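You operate a simulated robot arm through the tools that you are given. There is no shell and no other tool.

Carry out the task below with a simulated robot arm. There is one attempt and no reset: what you move stays moved.

TASK
Put things in order on the top of the grey bench. At the end: the orange aluminium block from the top of the grey bench stands on top of the silver block with the yellow band; the cream clean filter from the top of the grey bench stands where the silver tall can stood; the silver tall can stands where the clear grease tube with the white lid stood; the clear grease tube with the white lid stands where the black buffer stood; the black buffer from the top of the grey bench stands where the orange aluminium block stood; whatever was shut is shut again. Leave all else as you found it, and nothing knocked over.

Only the result counts: the job must be done as asked and must still hold three seconds after the hand-in. Knocking over, shifting, dropping, spilling or breaking anything else fails it. A push-on lid holds only when it is set on centred and level and pressed home; a screw cap is set on level and turned clockwise until tight.

THE ROBOT
A 6-joint arm with a two-finger parallel gripper, fixed in place. Base frame: the origin is at the foot of the arm, x ahead of it, y to its left, z up; the work surface is at about z = 0.9. Lengths are in m, angles in rad, forces in N, time in s.
With the tool pointing down near the work surface it reaches from about 0.36 to 0.76 m from the base axis. Its first joint turns from -1.152 to 1.152 rad. Payload 2.45 kg.
The tool frame sits at the grasp point between the pads (the TCP): z along the fingers, y along the line on which they close. The tips reach 0.024 m beyond it. Largest opening 0.068 m; finger width 0.017, thickness 0.01; the body of the gripper, 0.04 by 0.07 m, starts 0.041 m behind the TCP.
Orientation is that of the tool frame in the base frame, as a unit quaternion [x, y, z, w]. With the fingers straight down and closing along the base's y, the tool's x points along the base's -x, its y along +y and its z along -z.

THE INTERFACE
- The arm moves only by the tool move_arm. Its argument "rows" is a list of rows, each an object (a shift or turn left out is 0, a gripper value left out holds the last) with "angular": the turn, a rotation vector about the tool's x, y, z in rad, a list of three; "travel": the shift along the tool's x, y, z in m, a list of three; "fingers": the gripper command, from -1 (shut) to 1 (fully open), values between in proportion. In form: [{"angular": [rx, ry, rz], "travel": [dx, dy, dz], "fingers": fingers}, ...]. A call has 1 to 20 rows; each row is the pose to reach, as a shift and turn from the pose commanded when the call began, along the tool's axes at that moment. Each row takes 0.2 s and may step no farther than 0.05 m and 0.15 rad from the row before; otherwise, or with a gripper value out of range, the whole call is refused. A pose out of reach is approached as far as the arm can. The call stops where the force on the tool passes 40 N (or 10 N more than at its start, if that is more) or the arm is blocked; 0.2 s more then pass. Each finger travels about 0.108 m/s and halts on what it meets, pressing with about 42 N; the grip force reading is that of the motor and also rises with nothing between the fingers. The clock runs only during rows and for 0.2 s after the last one: add rows that repeat a pose to give the fingers time. The reply holds the time, the measured pose of the TCP, the force on the tool along the base axes, the opening and the grip force, in the units named above and with some noise, with the torque about the TCP (base axes, N m) and any sound that the robot's microphone picked up, and new pictures: "show" is both (left out), scene, wrist or none.
- Cameras (640 x 400 px; columns grow to the right, rows downward): "scene" is fixed at [0.1775, 0.4212, 1.4651]; the picture's right is [-0.64, -0.77, 0.00], its down [-0.43, 0.35, -0.83] and it looks along [0.64, -0.53, -0.55] (base axes); focal length 332 px, centre (320, 200). "wrist" rides on the gripper at [0.084, 0.011, -0.075] in the tool frame; the picture's right is [-0.13, 0.99, 0.00], its down [-0.60, -0.08, -0.79] and it looks along [-0.79, -0.10, 0.61] (tool axes); focal length 251 px, centre (320, 200). There is no depth. A picture from a camera that has moved, and an enlarged one, comes with that camera's place and axes in the base frame and with its lens.
- enlarge(camera, box): a new picture of the part [left, top, right, bottom] of that camera's present view, enlarged. The clock stands still meanwhile.
- sign_off(): hands the job in; it is judged then, once.

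Nothing tells you positions but the pictures and the camera data. Unless the task says otherwise, let go and move clear before handing in.

The tools are called after "Request:" by a JSON object that holds its "api" and its "payload". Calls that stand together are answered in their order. move_arm: Moves the arm, as the interface text tells. Its arguments: {"type":"object","properties":{"rows":{"type":"array"},"show":{"type":"string","enum":["both","scene","wrist","none"]}},"required":["rows"]} The other tools are called the same way: enlarge (camera, box) takes an enlarged picture of a part of a camera's view; sign_off () hands the job in.

At the start:

```text
time: 0.0
eef_pos: [0.5013, -0.0366, 1.2285]
tcp_rot: [0.001, 1.0, 0.0, 0.0]
force: [0.1, -0.4, 0.2]
torque: [-0.04, 0.01, 0.01]
finger_gap: 0.0678
gripper_force: 0.1
```

scene: 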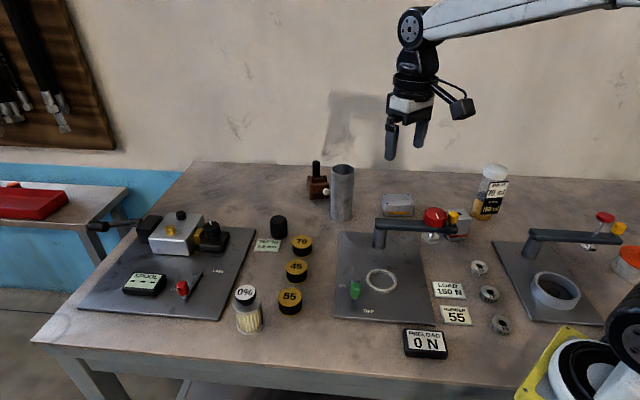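
wrist: 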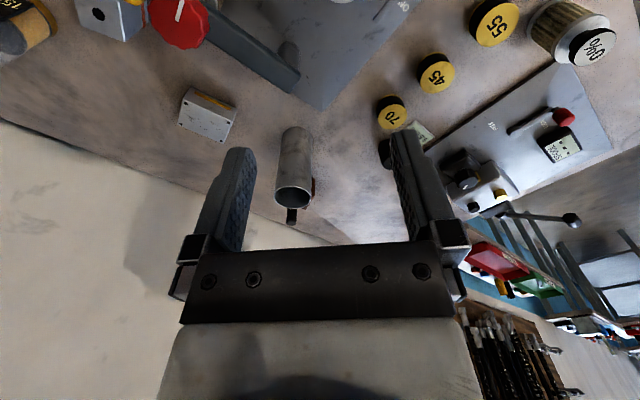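

I see a bench with several fixtures and small parts; I'll enlarge the views to identify the orange block, cream filter, tall can, grease tube and black buffer.

Request:
{"api": "enlarge", "payload": {"camera": "scene", "box": [220, 140, 380, 240]}}

Request:
{"api": "enlarge", "payload": {"camera": "scene", "box": [360, 140, 520, 240]}}

Request:
{"api": "enlarge", "payload": {"camera": "scene", "box": [200, 220, 360, 320]}}

Request:
{"api": "enlarge", "payload": {"camera": "scene", "box": [480, 180, 640, 280]}}

Request:
{"api": "enlarge", "payload": {"camera": "scene", "box": [80, 200, 240, 300]}}

Request:
{"api": "enlarge", "payload": {"camera": "wrist", "box": [0, 0, 320, 200]}}

Request:
{"api": "enlarge", "payload": {"camera": "wrist", "box": [320, 0, 640, 200]}}

```text
4.00 times, centred on (300, 190) of scene
camera zoom: at [0.1775, 0.4212, 1.4651], right [-0.64, -0.77, 0.0], down [-0.43, 0.35, -0.83], along [0.64, -0.53, -0.55], focal length 1329 px, centre (400, 240)
```

zoom: 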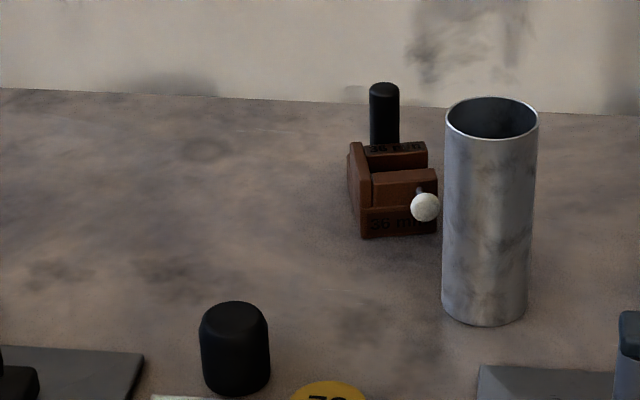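

```text
4.00 times, centred on (440, 190) of scene
camera zoom: at [0.1775, 0.4212, 1.4651], right [-0.64, -0.77, 0.0], down [-0.43, 0.35, -0.83], along [0.64, -0.53, -0.55], focal length 1329 px, centre (-160, 240)
```

zoom: 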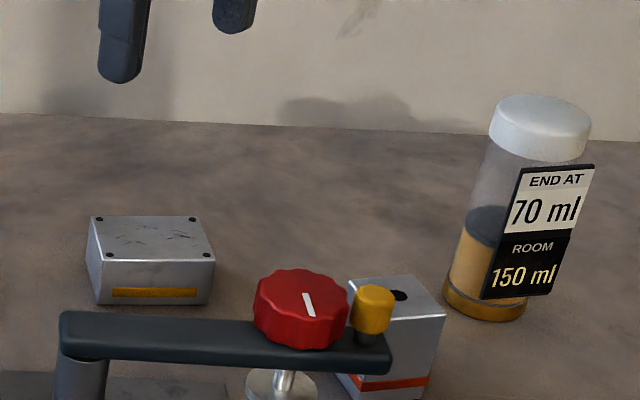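

```text
4.00 times, centred on (280, 270) of scene
camera zoom: at [0.1775, 0.4212, 1.4651], right [-0.64, -0.77, 0.0], down [-0.43, 0.35, -0.83], along [0.64, -0.53, -0.55], focal length 1329 px, centre (480, -80)
```

zoom: 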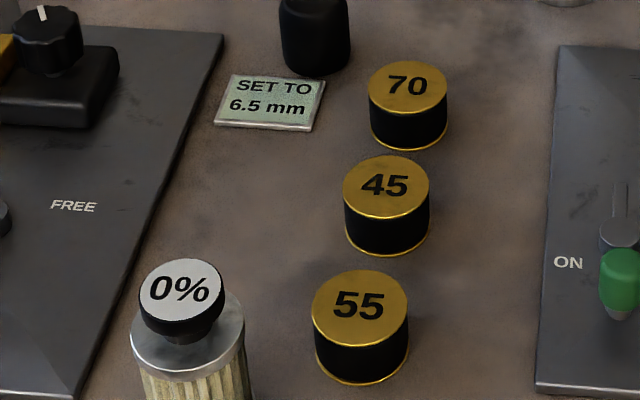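

```text
4.00 times, centred on (560, 230) of scene
camera zoom: at [0.1775, 0.4212, 1.4651], right [-0.64, -0.77, 0.0], down [-0.43, 0.35, -0.83], along [0.64, -0.53, -0.55], focal length 1329 px, centre (-640, 80)
```

zoom: 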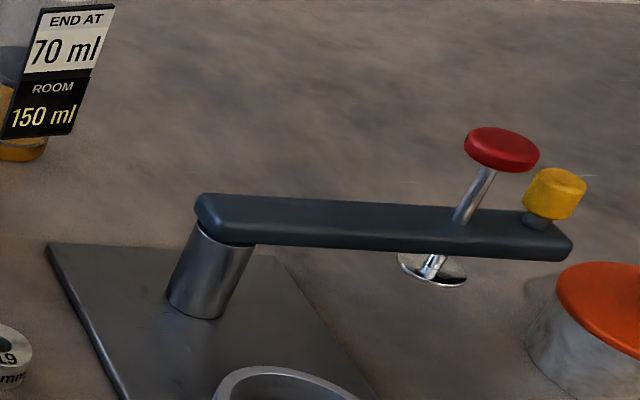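

```text
4.00 times, centred on (160, 250) of scene
camera zoom: at [0.1775, 0.4212, 1.4651], right [-0.64, -0.77, 0.0], down [-0.43, 0.35, -0.83], along [0.64, -0.53, -0.55], focal length 1329 px, centre (960, 0)
```

zoom: 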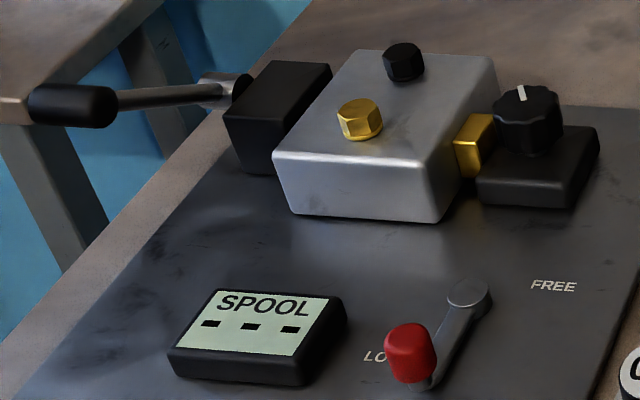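

```text
2.00 times, centred on (160, 100) of wrist
camera zoom: at [0.4172, -0.025, 1.3045], right [0.13, 0.99, 0.0], down [0.6, -0.08, 0.79], along [0.79, -0.1, -0.61], focal length 503 px, centre (640, 400)
```

zoom: 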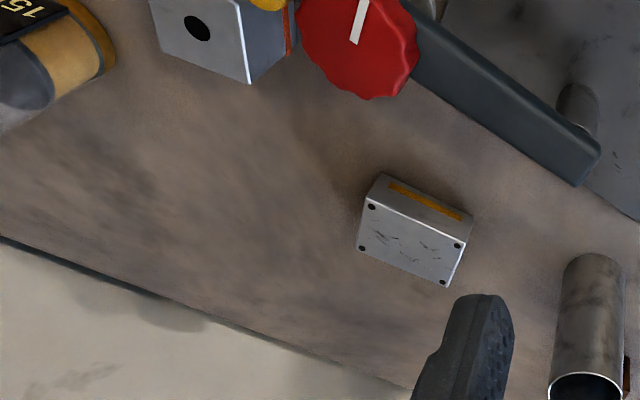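

```text
2.00 times, centred on (480, 100) of wrist
camera zoom: at [0.4172, -0.025, 1.3045], right [0.13, 0.99, 0.0], down [0.6, -0.08, 0.79], along [0.79, -0.1, -0.61], focal length 503 px, centre (0, 400)
```

zoom: 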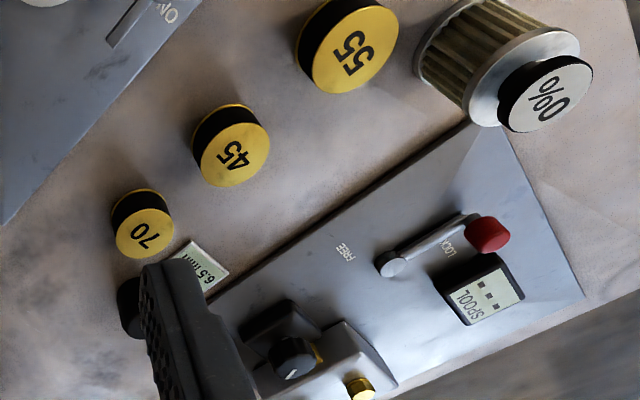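

I see a silver block with a yellow band, one with a hole and an orange/red band partly under the swing arm, plus the can, tube, buffer (black cylinder) and the 0% filter. I need better views, so I'll turn the wrist to look to the right side of the bench.

Request:
{"api": "move_arm", "payload": {"rows": [{"angular": [0, 0, 0.15], "travel": [0.005, -0.01, 0]}, {"angular": [0, 0, 0.3], "travel": [0.01, -0.015, 0]}, {"angular": [0, 0, 0.45], "travel": [0.015, -0.02, 0]}, {"angular": [0, 0, 0.6], "travel": [0.02, -0.025, 0]}, {"angular": [0, 0, 0.75], "travel": [0.025, -0.03, 0]}, {"angular": [0, 0, 0.9], "travel": [0.03, -0.04, 0]}, {"angular": [0, 0, 1.05], "travel": [0.03, -0.04, 0]}, {"angular": [0, 0, 1.2], "travel": [0.03, -0.04, 0]}, {"angular": [0, 0, 1.35], "travel": [0.03, -0.04, 0]}, {"angular": [0, 0, 1.5], "travel": [0.03, -0.04, 0]}, {"angular": [0, 0, 1.57], "travel": [0.03, -0.04, 0]}]}}

```text
time: 2.4
eef_pos: [0.4709, -0.0777, 1.2294]
tcp_rot: [0.708, 0.706, 0.001, 0.0]
force: [0.6, 0.6, -0.2]
torque: [0.02, 0.03, 0.0]
finger_gap: 0.0679
gripper_force: 0.1
camera wrist: at [0.4826, 0.008, 1.3042], right [0.99, -0.13, 0.0], down [-0.08, -0.6, 0.79], along [-0.1, -0.79, -0.61], focal length 251 px, centre (320, 200)
```

scene: 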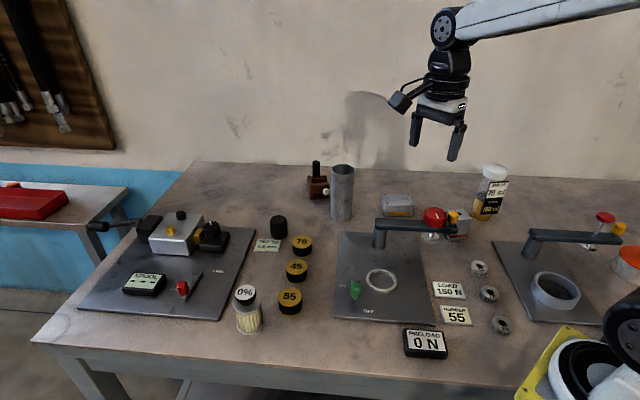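
wrist: 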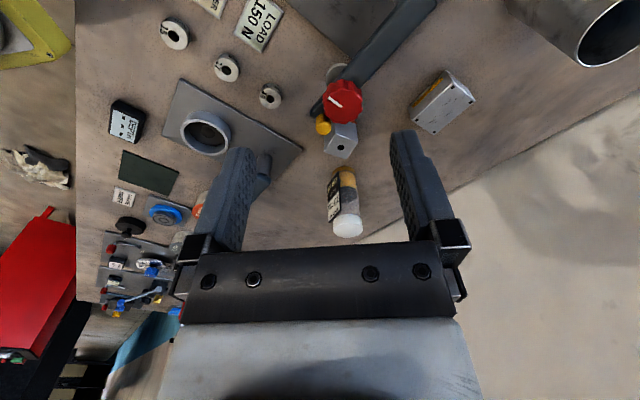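

Request:
{"api": "enlarge", "payload": {"camera": "wrist", "box": [260, 60, 480, 200]}}

Request:
{"api": "enlarge", "payload": {"camera": "wrist", "box": [80, 60, 300, 200]}}

Request:
{"api": "enlarge", "payload": {"camera": "wrist", "box": [0, 160, 220, 320]}}

Request:
{"api": "enlarge", "payload": {"camera": "wrist", "box": [300, 80, 380, 160]}}

```text
2.86 times, centred on (370, 130) of wrist
camera zoom: at [0.4826, 0.008, 1.3042], right [0.99, -0.13, 0.0], down [-0.08, -0.6, 0.79], along [-0.1, -0.79, -0.61], focal length 718 px, centre (177, 400)
```

zoom: 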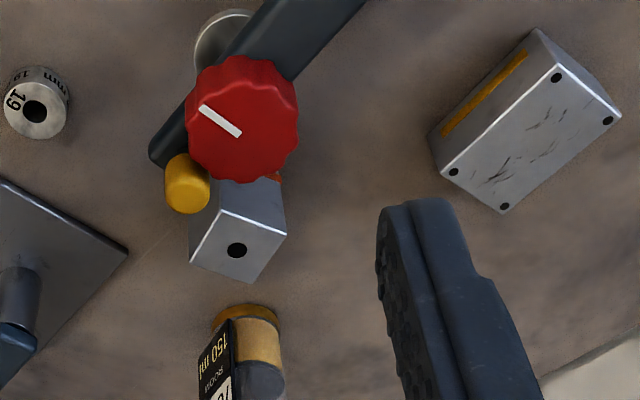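

```text
2.86 times, centred on (190, 130) of wrist
camera zoom: at [0.4826, 0.008, 1.3042], right [0.99, -0.13, 0.0], down [-0.08, -0.6, 0.79], along [-0.1, -0.79, -0.61], focal length 718 px, centre (691, 400)
```

zoom: 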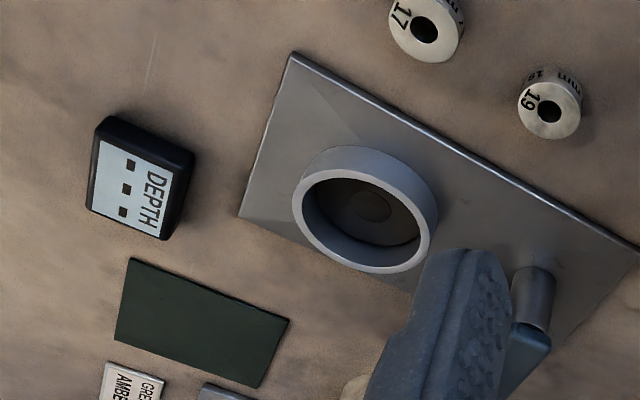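

```text
2.50 times, centred on (110, 240) of wrist
camera zoom: at [0.4826, 0.008, 1.3042], right [0.99, -0.13, 0.0], down [-0.08, -0.6, 0.79], along [-0.1, -0.79, -0.61], focal length 629 px, centre (845, 100)
```

zoom: 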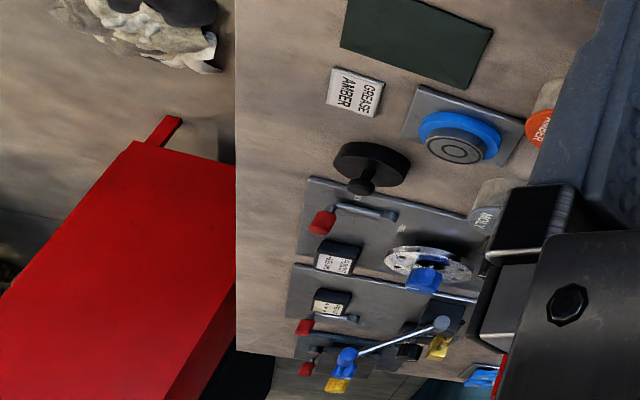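

```text
5.00 times, centred on (340, 120) of wrist
camera zoom: at [0.4826, 0.008, 1.3042], right [0.99, -0.13, 0.0], down [-0.08, -0.6, 0.79], along [-0.1, -0.79, -0.61], focal length 1257 px, centre (220, 600)
```

zoom: 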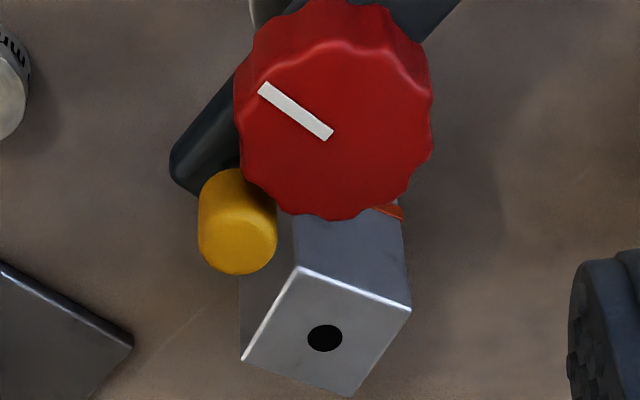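

The orange-banded aluminium block (with a hole, about 44 mm square, 54 mm tall) is near (0.48, -0.29), beside the swing arm. I move above it with the fingers aligned to its faces for a closer look, which should also show the yellow-banded block.

Request:
{"api": "move_arm", "payload": {"rows": [{"angular": [0, 0, -0.13], "travel": [-0.027, 0.001, 0.014]}, {"angular": [0, 0, -0.26], "travel": [-0.054, 0.002, 0.027]}, {"angular": [0, 0, -0.39], "travel": [-0.081, 0.003, 0.041]}, {"angular": [0, 0, -0.52], "travel": [-0.108, 0.004, 0.055]}, {"angular": [0, 0, -0.65], "travel": [-0.135, 0.006, 0.069]}, {"angular": [0, 0, -0.78], "travel": [-0.162, 0.008, 0.082]}, {"angular": [0, 0, -0.91], "travel": [-0.189, 0.009, 0.096]}, {"angular": [0, 0, -1.037], "travel": [-0.2155, 0.01, 0.109]}, {"angular": [0, 0, -1.037], "travel": [-0.2155, 0.01, 0.109]}]}}

```text
time: 4.4
eef_pos: [0.4822, -0.2929, 1.1218]
tcp_rot: [0.263, 0.965, -0.001, 0.0]
force: [1.4, -0.4, -0.4]
torque: [-0.02, -0.03, -0.02]
finger_gap: 0.0684
gripper_force: 0.1
camera wrist: at [0.4149, -0.2399, 1.1957], right [0.61, 0.79, 0.0], down [0.48, -0.37, 0.79], along [0.63, -0.49, -0.61], focal length 251 px, centre (320, 200)
```

scene: 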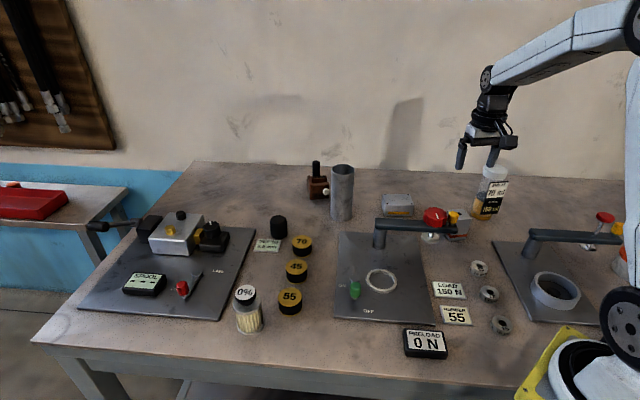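
wrist: 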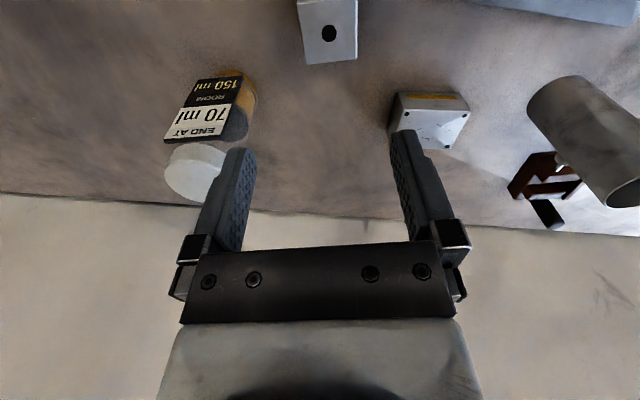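

The block, tube, yellow-banded block, can and brown vice are visible. I enlarge to measure precisely.

Request:
{"api": "enlarge", "payload": {"camera": "wrist", "box": [280, 0, 480, 125]}}

Request:
{"api": "enlarge", "payload": {"camera": "wrist", "box": [150, 60, 270, 210]}}

Request:
{"api": "enlarge", "payload": {"camera": "scene", "box": [370, 180, 480, 250]}}

Request:
{"api": "enlarge", "payload": {"camera": "scene", "box": [440, 150, 540, 230]}}

Request:
{"api": "enlarge", "payload": {"camera": "wrist", "box": [480, 60, 640, 240]}}

```text
3.20 times, centred on (380, 62) of wrist
camera zoom: at [0.4149, -0.2399, 1.1957], right [0.61, 0.79, 0.0], down [0.48, -0.37, 0.79], along [0.63, -0.49, -0.61], focal length 805 px, centre (128, 640)
```

zoom: 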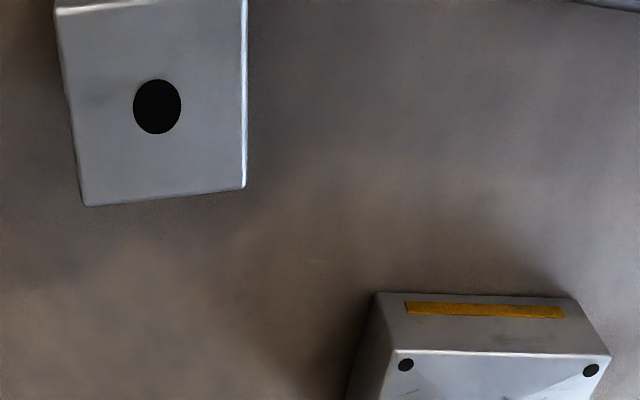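

```text
2.67 times, centred on (210, 135) of wrist
camera zoom: at [0.4149, -0.2399, 1.1957], right [0.61, 0.79, 0.0], down [0.48, -0.37, 0.79], along [0.63, -0.49, -0.61], focal length 670 px, centre (613, 373)
```

zoom: 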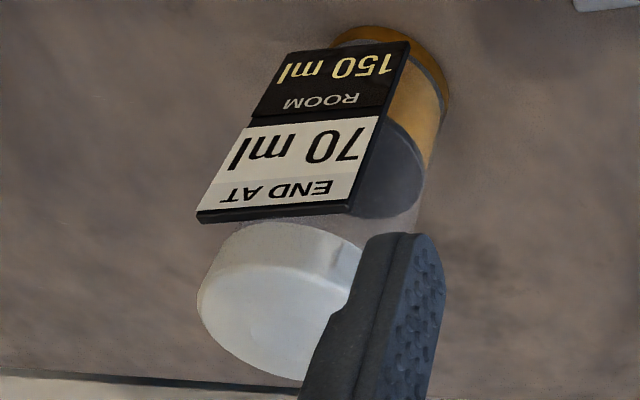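

```text
5.71 times, centred on (425, 215) of scene
camera zoom: at [0.1775, 0.4212, 1.4651], right [-0.64, -0.77, 0.0], down [-0.43, 0.35, -0.83], along [0.64, -0.53, -0.55], focal length 1899 px, centre (-280, 114)
```

zoom: 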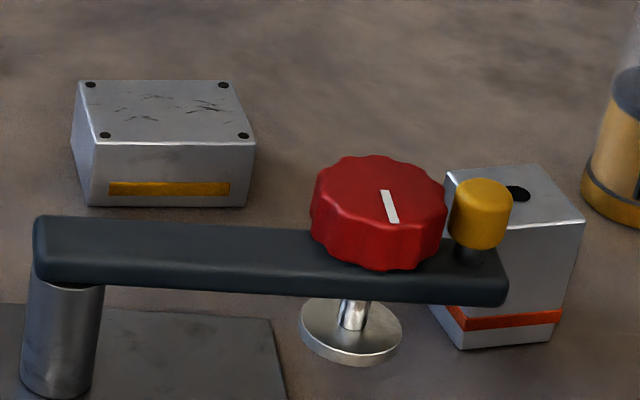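

```text
5.00 times, centred on (490, 190) of scene
camera zoom: at [0.1775, 0.4212, 1.4651], right [-0.64, -0.77, 0.0], down [-0.43, 0.35, -0.83], along [0.64, -0.53, -0.55], focal length 1662 px, centre (-530, 250)
```

zoom: 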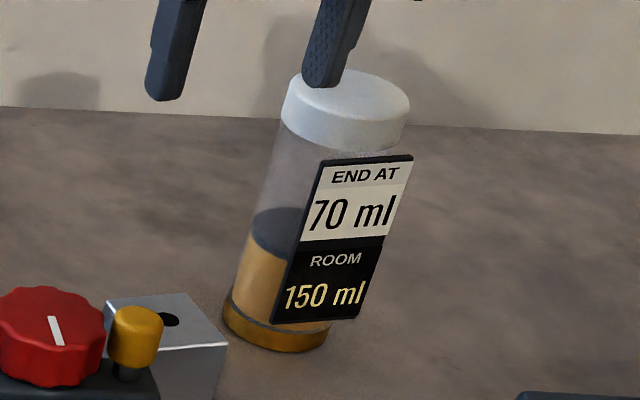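

```text
2.22 times, centred on (560, 150) of wrist
camera zoom: at [0.4149, -0.2399, 1.1957], right [0.61, 0.79, 0.0], down [0.48, -0.37, 0.79], along [0.63, -0.49, -0.61], focal length 559 px, centre (-213, 311)
```

zoom: 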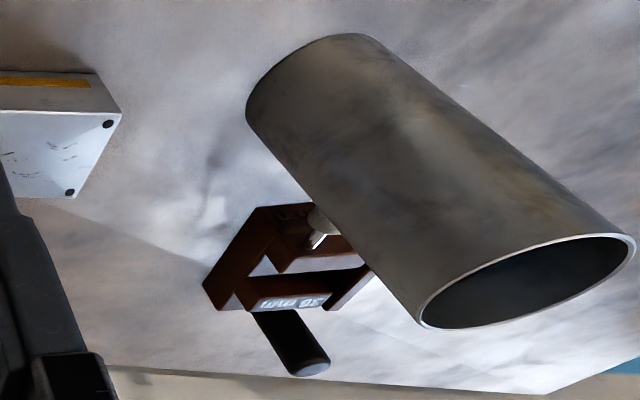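

The block sits about 8 mm toward the left finger side; I adjust and descend partway, then check alignment.

Request:
{"api": "move_arm", "payload": {"rows": [{"travel": [0.0026, 0.008, 0.02]}, {"travel": [0.0026, 0.008, 0.05]}, {"travel": [0.0026, 0.008, 0.08]}, {"travel": [0.0026, 0.008, 0.1]}, {"travel": [0.0026, 0.008, 0.11]}]}}

Request:
{"api": "enlarge", "payload": {"camera": "wrist", "box": [200, 0, 440, 200]}}

Request:
{"api": "enlarge", "payload": {"camera": "scene", "box": [400, 140, 520, 250]}}

```text
time: 5.6
eef_pos: [0.484, -0.2855, 1.0108]
tcp_rot: [0.263, 0.965, 0.0, 0.0]
force: [0.0, -0.2, -0.3]
torque: [0.02, -0.02, 0.0]
finger_gap: 0.0678
gripper_force: 0.1
camera wrist: at [0.417, -0.232, 1.0849], right [0.61, 0.79, 0.0], down [0.48, -0.37, 0.79], along [0.63, -0.49, -0.61], focal length 251 px, centre (320, 200)
```

scene: 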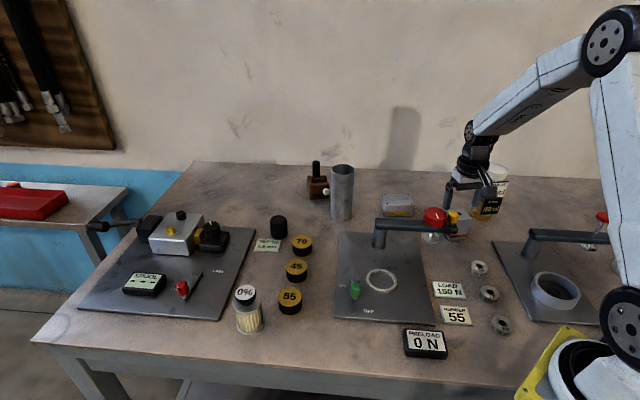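
wrist: 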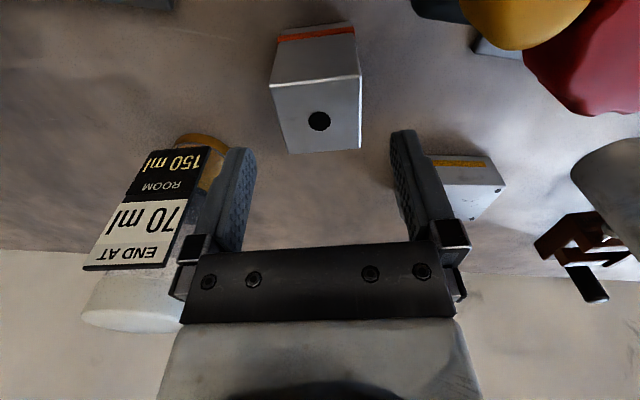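

```text
2.00 times, centred on (320, 100) of wrist
camera zoom: at [0.417, -0.232, 1.0849], right [0.61, 0.79, 0.0], down [0.48, -0.37, 0.79], along [0.63, -0.49, -0.61], focal length 503 px, centre (320, 400)
```

zoom: 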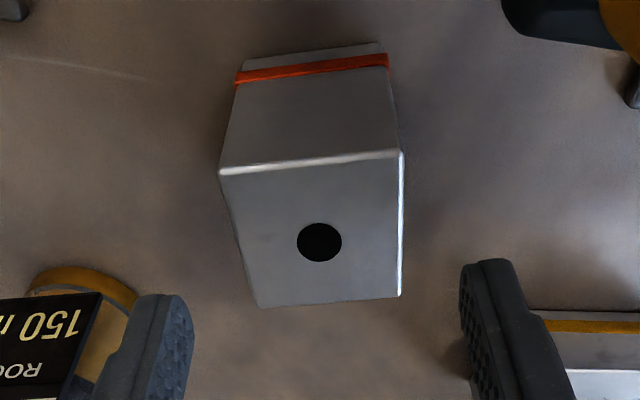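

```text
3.64 times, centred on (460, 195) of scene
camera zoom: at [0.1775, 0.4212, 1.4651], right [-0.64, -0.77, 0.0], down [-0.43, 0.35, -0.83], along [0.64, -0.53, -0.55], focal length 1208 px, centre (-189, 218)
```

zoom: 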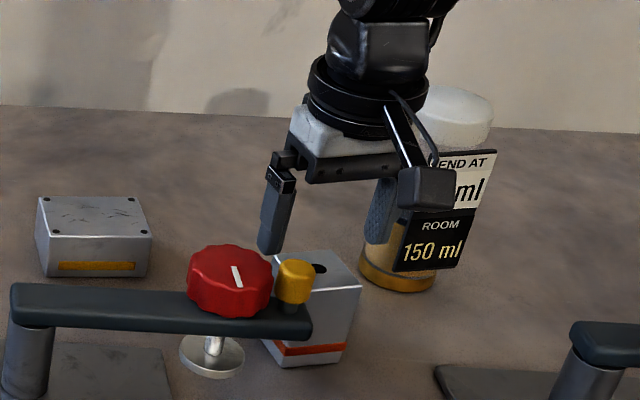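

Hole centred between the fingers. Descend to grip height and close.

Request:
{"api": "move_arm", "payload": {"rows": [{"travel": [0, 0, 0.03]}, {"travel": [0, 0, 0.055]}, {"travel": [0, 0, 0.075]}, {"travel": [0, 0, 0.075]}]}}

Request:
{"api": "enlarge", "payload": {"camera": "scene", "box": [400, 140, 520, 250]}}

```text
time: 6.6
eef_pos: [0.4836, -0.2843, 0.9349]
tcp_rot: [0.263, 0.965, 0.0, 0.0]
force: [0.6, 0.2, -0.7]
torque: [0.0, -0.01, 0.0]
finger_gap: 0.0682
gripper_force: 0.1
camera wrist: at [0.4158, -0.2313, 1.0104], right [0.61, 0.79, 0.0], down [0.48, -0.37, 0.79], along [0.63, -0.49, -0.61], focal length 251 px, centre (320, 200)
```

scene: 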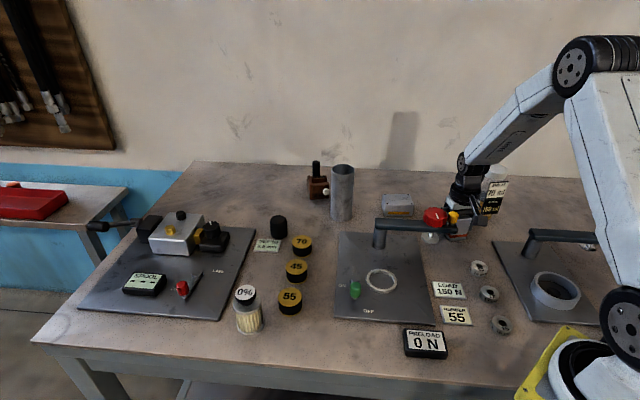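
wrist: 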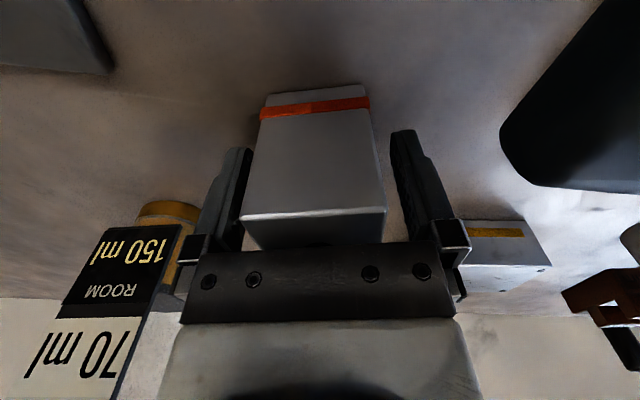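

```text
3.64 times, centred on (460, 195) of scene
camera zoom: at [0.1775, 0.4212, 1.4651], right [-0.64, -0.77, 0.0], down [-0.43, 0.35, -0.83], along [0.64, -0.53, -0.55], focal length 1208 px, centre (-189, 218)
```

zoom: 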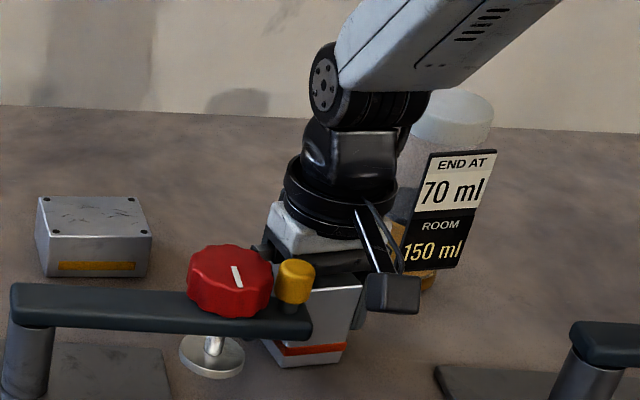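

Request:
{"api": "move_arm", "payload": {"rows": [{"fingers": -1}, {"fingers": -1}, {"fingers": -1}]}}

```text
time: 7.4
eef_pos: [0.4828, -0.2844, 0.9374]
tcp_rot: [0.263, 0.965, 0.0, 0.0]
force: [0.2, -0.1, -0.1]
torque: [-0.05, -0.05, 0.07]
finger_gap: 0.0445
gripper_force: 41.9
camera wrist: at [0.4157, -0.2312, 1.0105], right [0.61, 0.79, 0.0], down [0.48, -0.37, 0.79], along [0.63, -0.49, -0.61], focal length 251 px, centre (320, 200)
```

scene: 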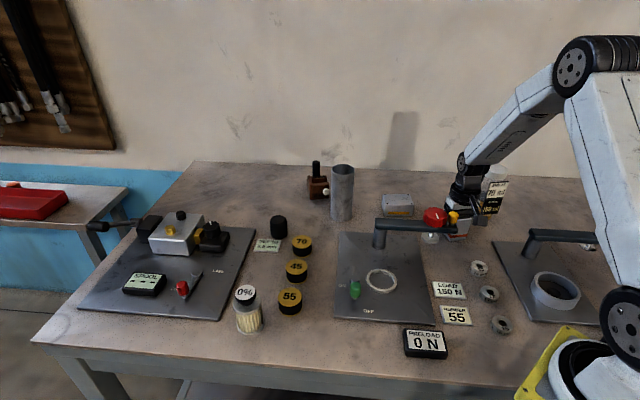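
wrist: 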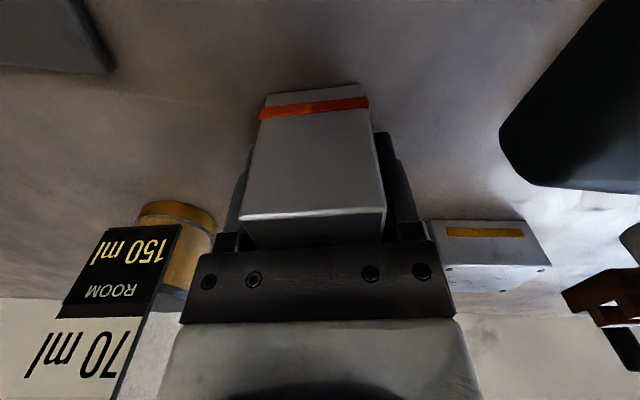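

Gripped (44.5 mm). Lift straight up and look at the yellow-banded block.

Request:
{"api": "move_arm", "payload": {"rows": [{"travel": [0, 0, -0.02]}, {"travel": [0, 0, -0.06]}, {"travel": [0, 0, -0.1]}, {"travel": [0, 0, -0.14]}, {"travel": [0, 0, -0.16]}, {"travel": [0, 0, -0.16]}]}}

Request:
{"api": "enlarge", "payload": {"camera": "wrist", "box": [370, 60, 500, 160]}}

Request:
{"api": "enlarge", "payload": {"camera": "scene", "box": [370, 140, 530, 240]}}

```text
time: 8.8
eef_pos: [0.486, -0.2825, 1.0947]
tcp_rot: [0.263, 0.965, -0.001, 0.0]
force: [0.1, 0.4, -1.8]
torque: [0.04, -0.01, 0.03]
finger_gap: 0.0449
gripper_force: 41.8
camera wrist: at [0.4183, -0.2296, 1.1694], right [0.61, 0.79, 0.0], down [0.48, -0.37, 0.79], along [0.63, -0.49, -0.61], focal length 251 px, centre (320, 200)
```

scene: 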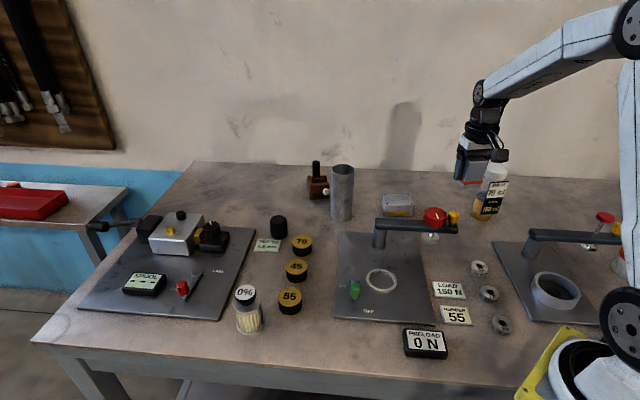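
wrist: 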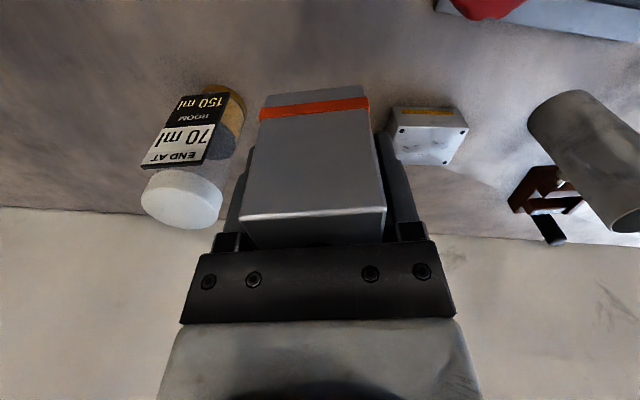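

```text
4.00 times, centred on (435, 110) of wrist
camera zoom: at [0.4183, -0.2296, 1.1694], right [0.61, 0.79, 0.0], down [0.48, -0.37, 0.79], along [0.63, -0.49, -0.61], focal length 1006 px, centre (-140, 560)
```

zoom: 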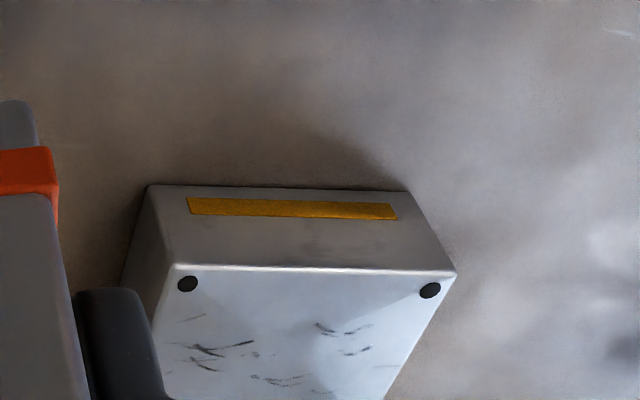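

```text
4.00 times, centred on (450, 190) of scene
camera zoom: at [0.1775, 0.4212, 1.4651], right [-0.64, -0.77, 0.0], down [-0.43, 0.35, -0.83], along [0.64, -0.53, -0.55], focal length 1329 px, centre (-200, 240)
```

zoom: 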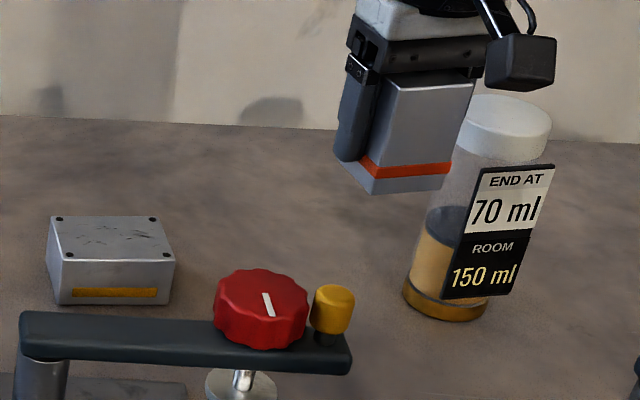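

The yellow-banded block is about 79×56×38 mm centred near (0.652, -0.253), rotated ~9° from my grip. I move the orange block above it and align.

Request:
{"api": "move_arm", "payload": {"rows": [{"travel": [-0.0257, 0.0223, 0], "angular": [0, 0, 0.03]}, {"travel": [-0.0514, 0.0447, 0], "angular": [0, 0, 0.06]}, {"travel": [-0.0771, 0.067, 0], "angular": [0, 0, 0.1]}, {"travel": [-0.1028, 0.0894, 0], "angular": [0, 0, 0.13]}, {"travel": [-0.1285, 0.1117, 0], "angular": [0, 0, 0.159]}, {"travel": [-0.1285, 0.1117, 0.03], "angular": [0, 0, 0.159]}, {"travel": [-0.1285, 0.1117, 0.06], "angular": [0, 0, 0.159]}, {"travel": [-0.1285, 0.1117, 0.09], "angular": [0, 0, 0.159]}, {"travel": [-0.1285, 0.1117, 0.1], "angular": [0, 0, 0.159]}, {"travel": [-0.1285, 0.1117, 0.1], "angular": [0, 0, 0.159]}]}}

Request:
{"api": "enlarge", "payload": {"camera": "scene", "box": [340, 140, 460, 240]}}

Request:
{"api": "enlarge", "payload": {"camera": "wrist", "box": [200, 40, 440, 240]}}

```text
time: 11.0
eef_pos: [0.6524, -0.2535, 0.9962]
tcp_rot: [0.339, 0.941, -0.001, 0.0]
force: [0.0, -0.1, -2.2]
torque: [0.0, 0.0, 0.04]
finger_gap: 0.0446
gripper_force: 41.8
camera wrist: at [0.5941, -0.1905, 1.0704], right [0.73, 0.68, 0.0], down [0.42, -0.45, 0.79], along [0.54, -0.58, -0.61], focal length 251 px, centre (320, 200)
```

scene: 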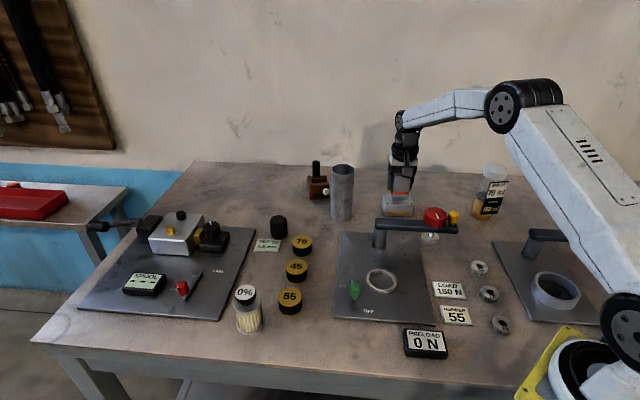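
wrist: 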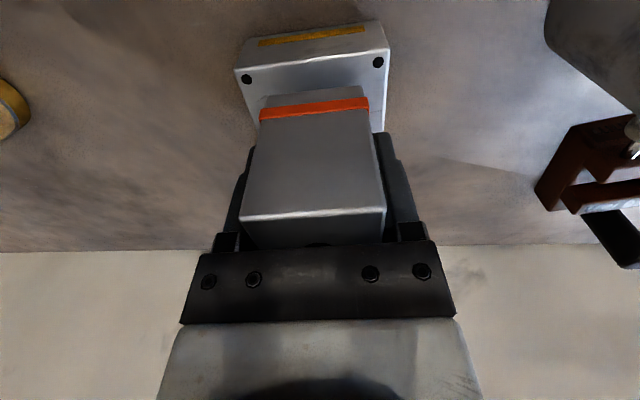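

```text
4.00 times, centred on (400, 190) of scene
camera zoom: at [0.1775, 0.4212, 1.4651], right [-0.64, -0.77, 0.0], down [-0.43, 0.35, -0.83], along [0.64, -0.53, -0.55], focal length 1329 px, centre (0, 240)
```

zoom: 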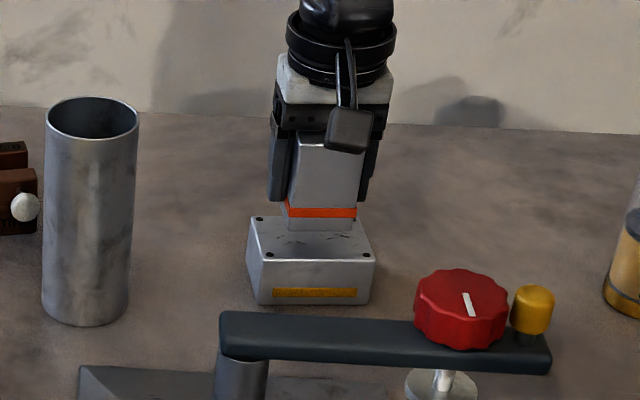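

```text
2.00 times, centred on (320, 140) of wrist
camera zoom: at [0.5941, -0.1905, 1.0704], right [0.73, 0.68, 0.0], down [0.42, -0.45, 0.79], along [0.54, -0.58, -0.61], focal length 503 px, centre (320, 320)
```

zoom: 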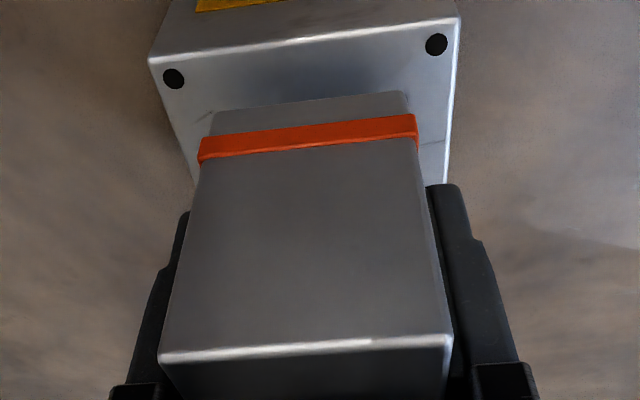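

Request:
{"api": "move_arm", "payload": {"rows": [{"travel": [0, 0, 0.008]}, {"travel": [0, 0, 0.015]}, {"travel": [0, 0, 0.017]}]}}

Request:
{"api": "enlarge", "payload": {"camera": "scene", "box": [370, 170, 440, 230]}}

Request:
{"api": "enlarge", "payload": {"camera": "wrist", "box": [220, 20, 420, 140]}}

```text
time: 11.8
eef_pos: [0.6509, -0.2532, 0.9792]
tcp_rot: [0.339, 0.941, 0.001, 0.0]
force: [0.1, 0.4, -3.0]
torque: [-0.03, -0.01, 0.01]
finger_gap: 0.0447
gripper_force: 41.6
camera wrist: at [0.5934, -0.1902, 1.0535], right [0.73, 0.68, 0.0], down [0.41, -0.45, 0.79], along [0.54, -0.58, -0.61], focal length 251 px, centre (320, 200)
```

scene: 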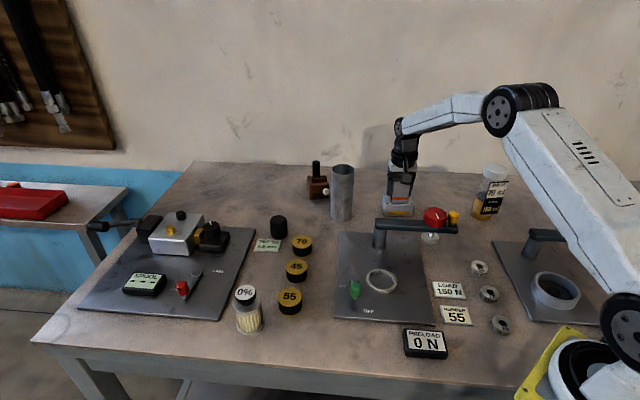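
wrist: 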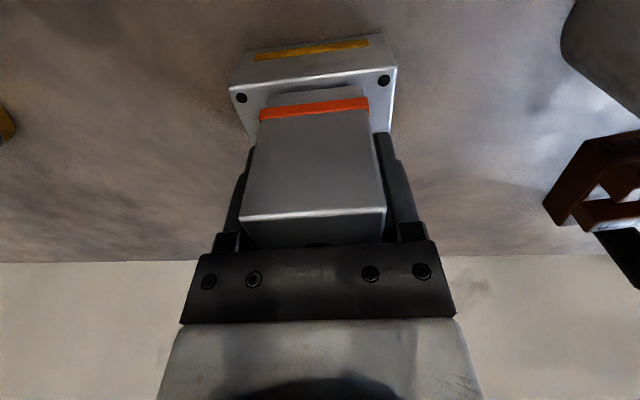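

```text
6.67 times, centred on (405, 200) of scene
camera zoom: at [0.1775, 0.4212, 1.4651], right [-0.64, -0.77, 0.0], down [-0.43, 0.35, -0.83], along [0.64, -0.53, -0.55], focal length 2216 px, centre (-247, 200)
```

zoom: 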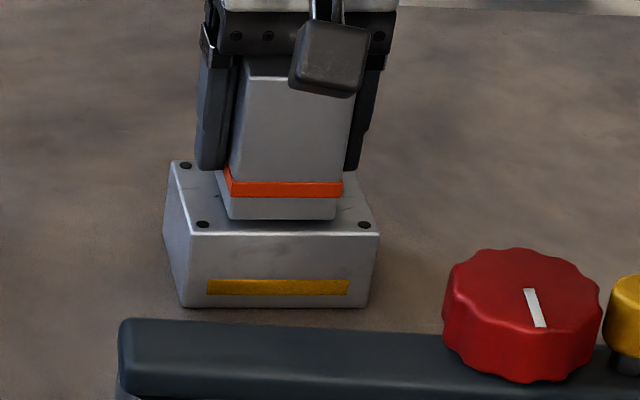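

```text
3.20 times, centred on (320, 80) of wrist
camera zoom: at [0.5934, -0.1902, 1.0535], right [0.73, 0.68, 0.0], down [0.41, -0.45, 0.79], along [0.54, -0.58, -0.61], focal length 805 px, centre (320, 584)
```

zoom: 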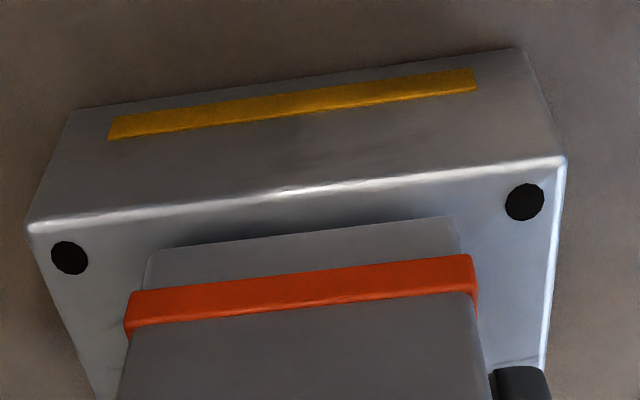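

Well centred. Lower gently until contact.

Request:
{"api": "move_arm", "payload": {"rows": [{"travel": [0, 0, 0.002]}, {"travel": [0, 0, 0.003]}, {"travel": [0, 0, 0.004]}], "show": "none"}}

Request:
{"api": "enlarge", "payload": {"camera": "scene", "box": [370, 170, 440, 230]}}

```text
time: 12.6
eef_pos: [0.6509, -0.2532, 0.9758]
tcp_rot: [0.339, 0.941, 0.0, 0.0]
force: [-2.1, 1.2, 6.1]
torque: [0.15, 0.26, -0.03]
finger_gap: 0.0448
gripper_force: 42.1
```

```text
6.67 times, centred on (405, 200) of scene
camera zoom: at [0.1773, 0.4213, 1.4651], right [-0.64, -0.77, 0.0], down [-0.43, 0.35, -0.83], along [0.64, -0.53, -0.55], focal length 2216 px, centre (-247, 200)
```

zoom: 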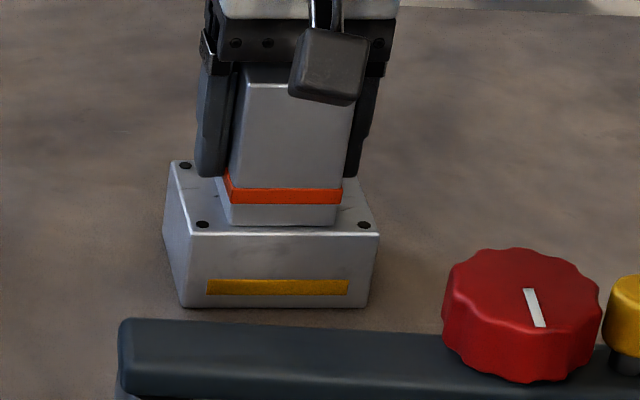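

Contact felt. Release and rise straight up.

Request:
{"api": "move_arm", "payload": {"rows": [{"fingers": 0.0}, {"fingers": 1}, {"fingers": 1}, {"travel": [0, 0, -0.03]}, {"travel": [0, 0, -0.07]}, {"travel": [0, 0, -0.11]}, {"travel": [0, 0, -0.15]}]}}

Request:
{"api": "enlarge", "payload": {"camera": "scene", "box": [370, 170, 440, 230]}}

Request:
{"api": "enlarge", "payload": {"camera": "scene", "box": [240, 190, 320, 250]}}

```text
time: 14.2
eef_pos: [0.6502, -0.2534, 1.126]
tcp_rot: [0.339, 0.941, 0.001, -0.001]
force: [0.1, -0.1, 0.1]
torque: [0.0, 0.01, 0.01]
finger_gap: 0.068
gripper_force: 0.1
camera wrist: at [0.5927, -0.1902, 1.2012], right [0.73, 0.68, 0.0], down [0.42, -0.45, 0.79], along [0.54, -0.58, -0.61], focal length 251 px, centre (320, 200)
```

scene: 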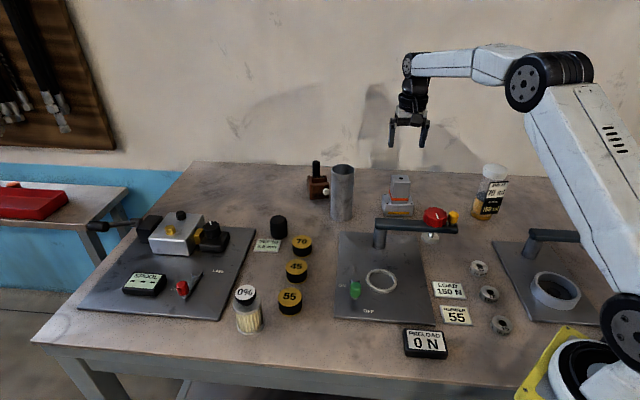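
wrist: 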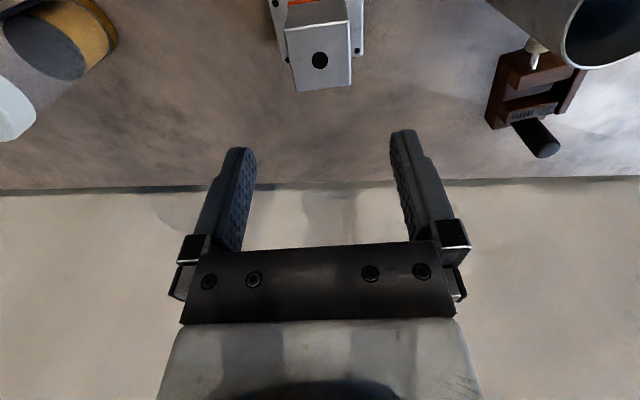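

```text
6.67 times, centred on (405, 200) of scene
camera zoom: at [0.1774, 0.4212, 1.4651], right [-0.64, -0.77, 0.0], down [-0.43, 0.35, -0.83], along [0.64, -0.53, -0.55], focal length 2216 px, centre (-247, 200)
```

zoom: 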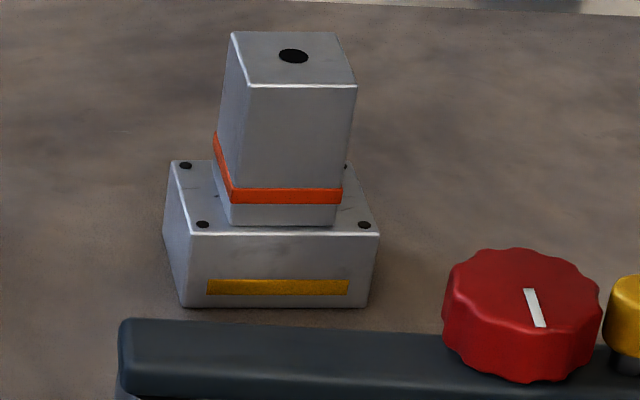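

```text
6.67 times, centred on (280, 220) of scene
camera zoom: at [0.1774, 0.4212, 1.4651], right [-0.64, -0.77, 0.0], down [-0.43, 0.35, -0.83], along [0.64, -0.53, -0.55], focal length 2216 px, centre (587, 67)
```

zoom: 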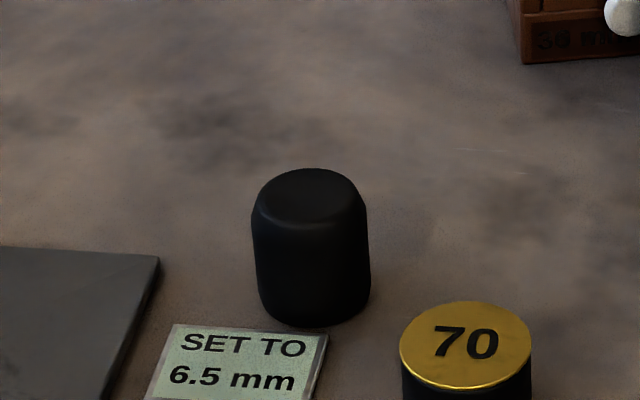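

The orange block stands on the yellow-banded block. Next is the buffer, estimated near (0.776, 0.069); I move high over toward it for a closer look.

Request:
{"api": "move_arm", "payload": {"rows": [{"travel": [0.0163, 0.0373, -0.01], "angular": [0, 0, -0.1]}, {"travel": [0.0326, 0.0746, -0.01], "angular": [0, 0, -0.2]}, {"travel": [0.0489, 0.1119, -0.01], "angular": [0, 0, -0.3]}, {"travel": [0.0652, 0.1492, -0.01], "angular": [0, 0, -0.4]}, {"travel": [0.0815, 0.1865, -0.01], "angular": [0, 0, -0.5]}, {"travel": [0.0978, 0.2238, -0.01], "angular": [0, 0, -0.6]}, {"travel": [0.1141, 0.2611, -0.01], "angular": [0, 0, -0.7]}, {"travel": [0.1304, 0.2984, 0.0], "angular": [0, 0, -0.782]}, {"travel": [0.1304, 0.2984, 0.01], "angular": [0, 0, -0.782]}]}}

Request:
{"api": "enlarge", "payload": {"camera": "wrist", "box": [200, 0, 440, 150]}}

Request:
{"api": "enlarge", "payload": {"camera": "scene", "box": [220, 120, 340, 270]}}

```text
time: 16.2
eef_pos: [0.7395, 0.0604, 1.1148]
tcp_rot: [-0.045, 0.999, 0.0, 0.0]
force: [-0.2, 0.4, -0.3]
torque: [0.04, 0.0, 0.04]
finger_gap: 0.0677
gripper_force: 0.1
camera wrist: at [0.6545, 0.0645, 1.1898], right [0.04, 1.0, 0.0], down [0.61, -0.02, 0.79], along [0.79, -0.03, -0.61], focal length 251 px, centre (320, 200)
```

scene: 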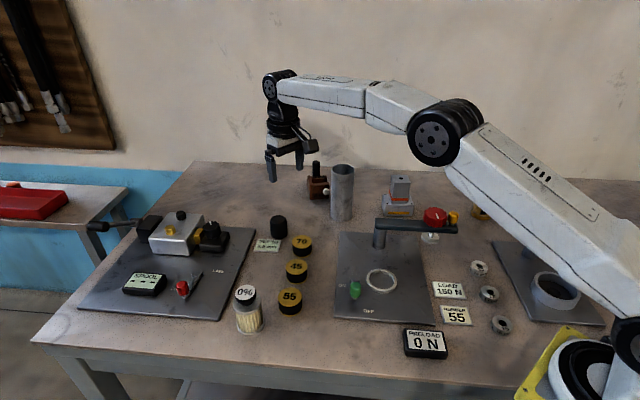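
wrist: 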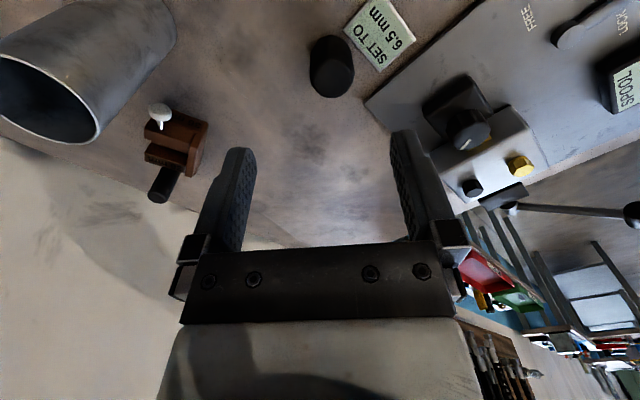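

```text
2.67 times, centred on (320, 75) of wrist
camera zoom: at [0.6545, 0.0645, 1.1898], right [0.04, 1.0, 0.0], down [0.61, -0.02, 0.79], along [0.79, -0.03, -0.61], focal length 670 px, centre (320, 533)
```

zoom: 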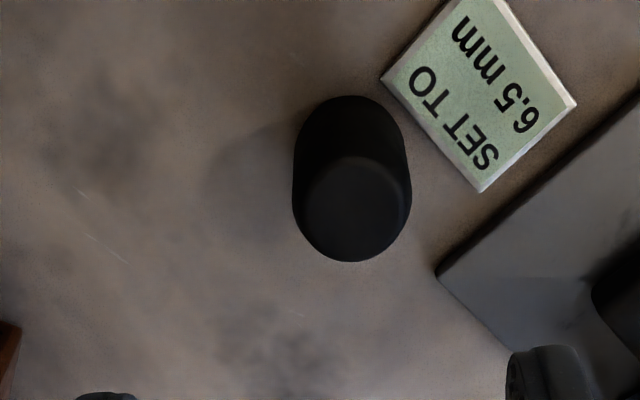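

```text
2.67 times, centred on (280, 195) of scene
camera zoom: at [0.1774, 0.4212, 1.4651], right [-0.64, -0.77, 0.0], down [-0.43, 0.35, -0.83], along [0.64, -0.53, -0.55], focal length 886 px, centre (427, 213)
```

zoom: 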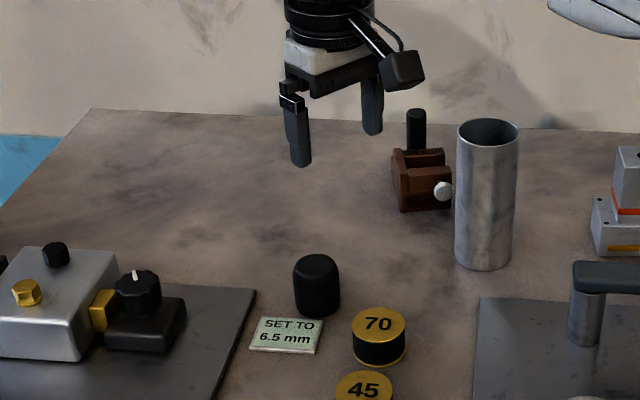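

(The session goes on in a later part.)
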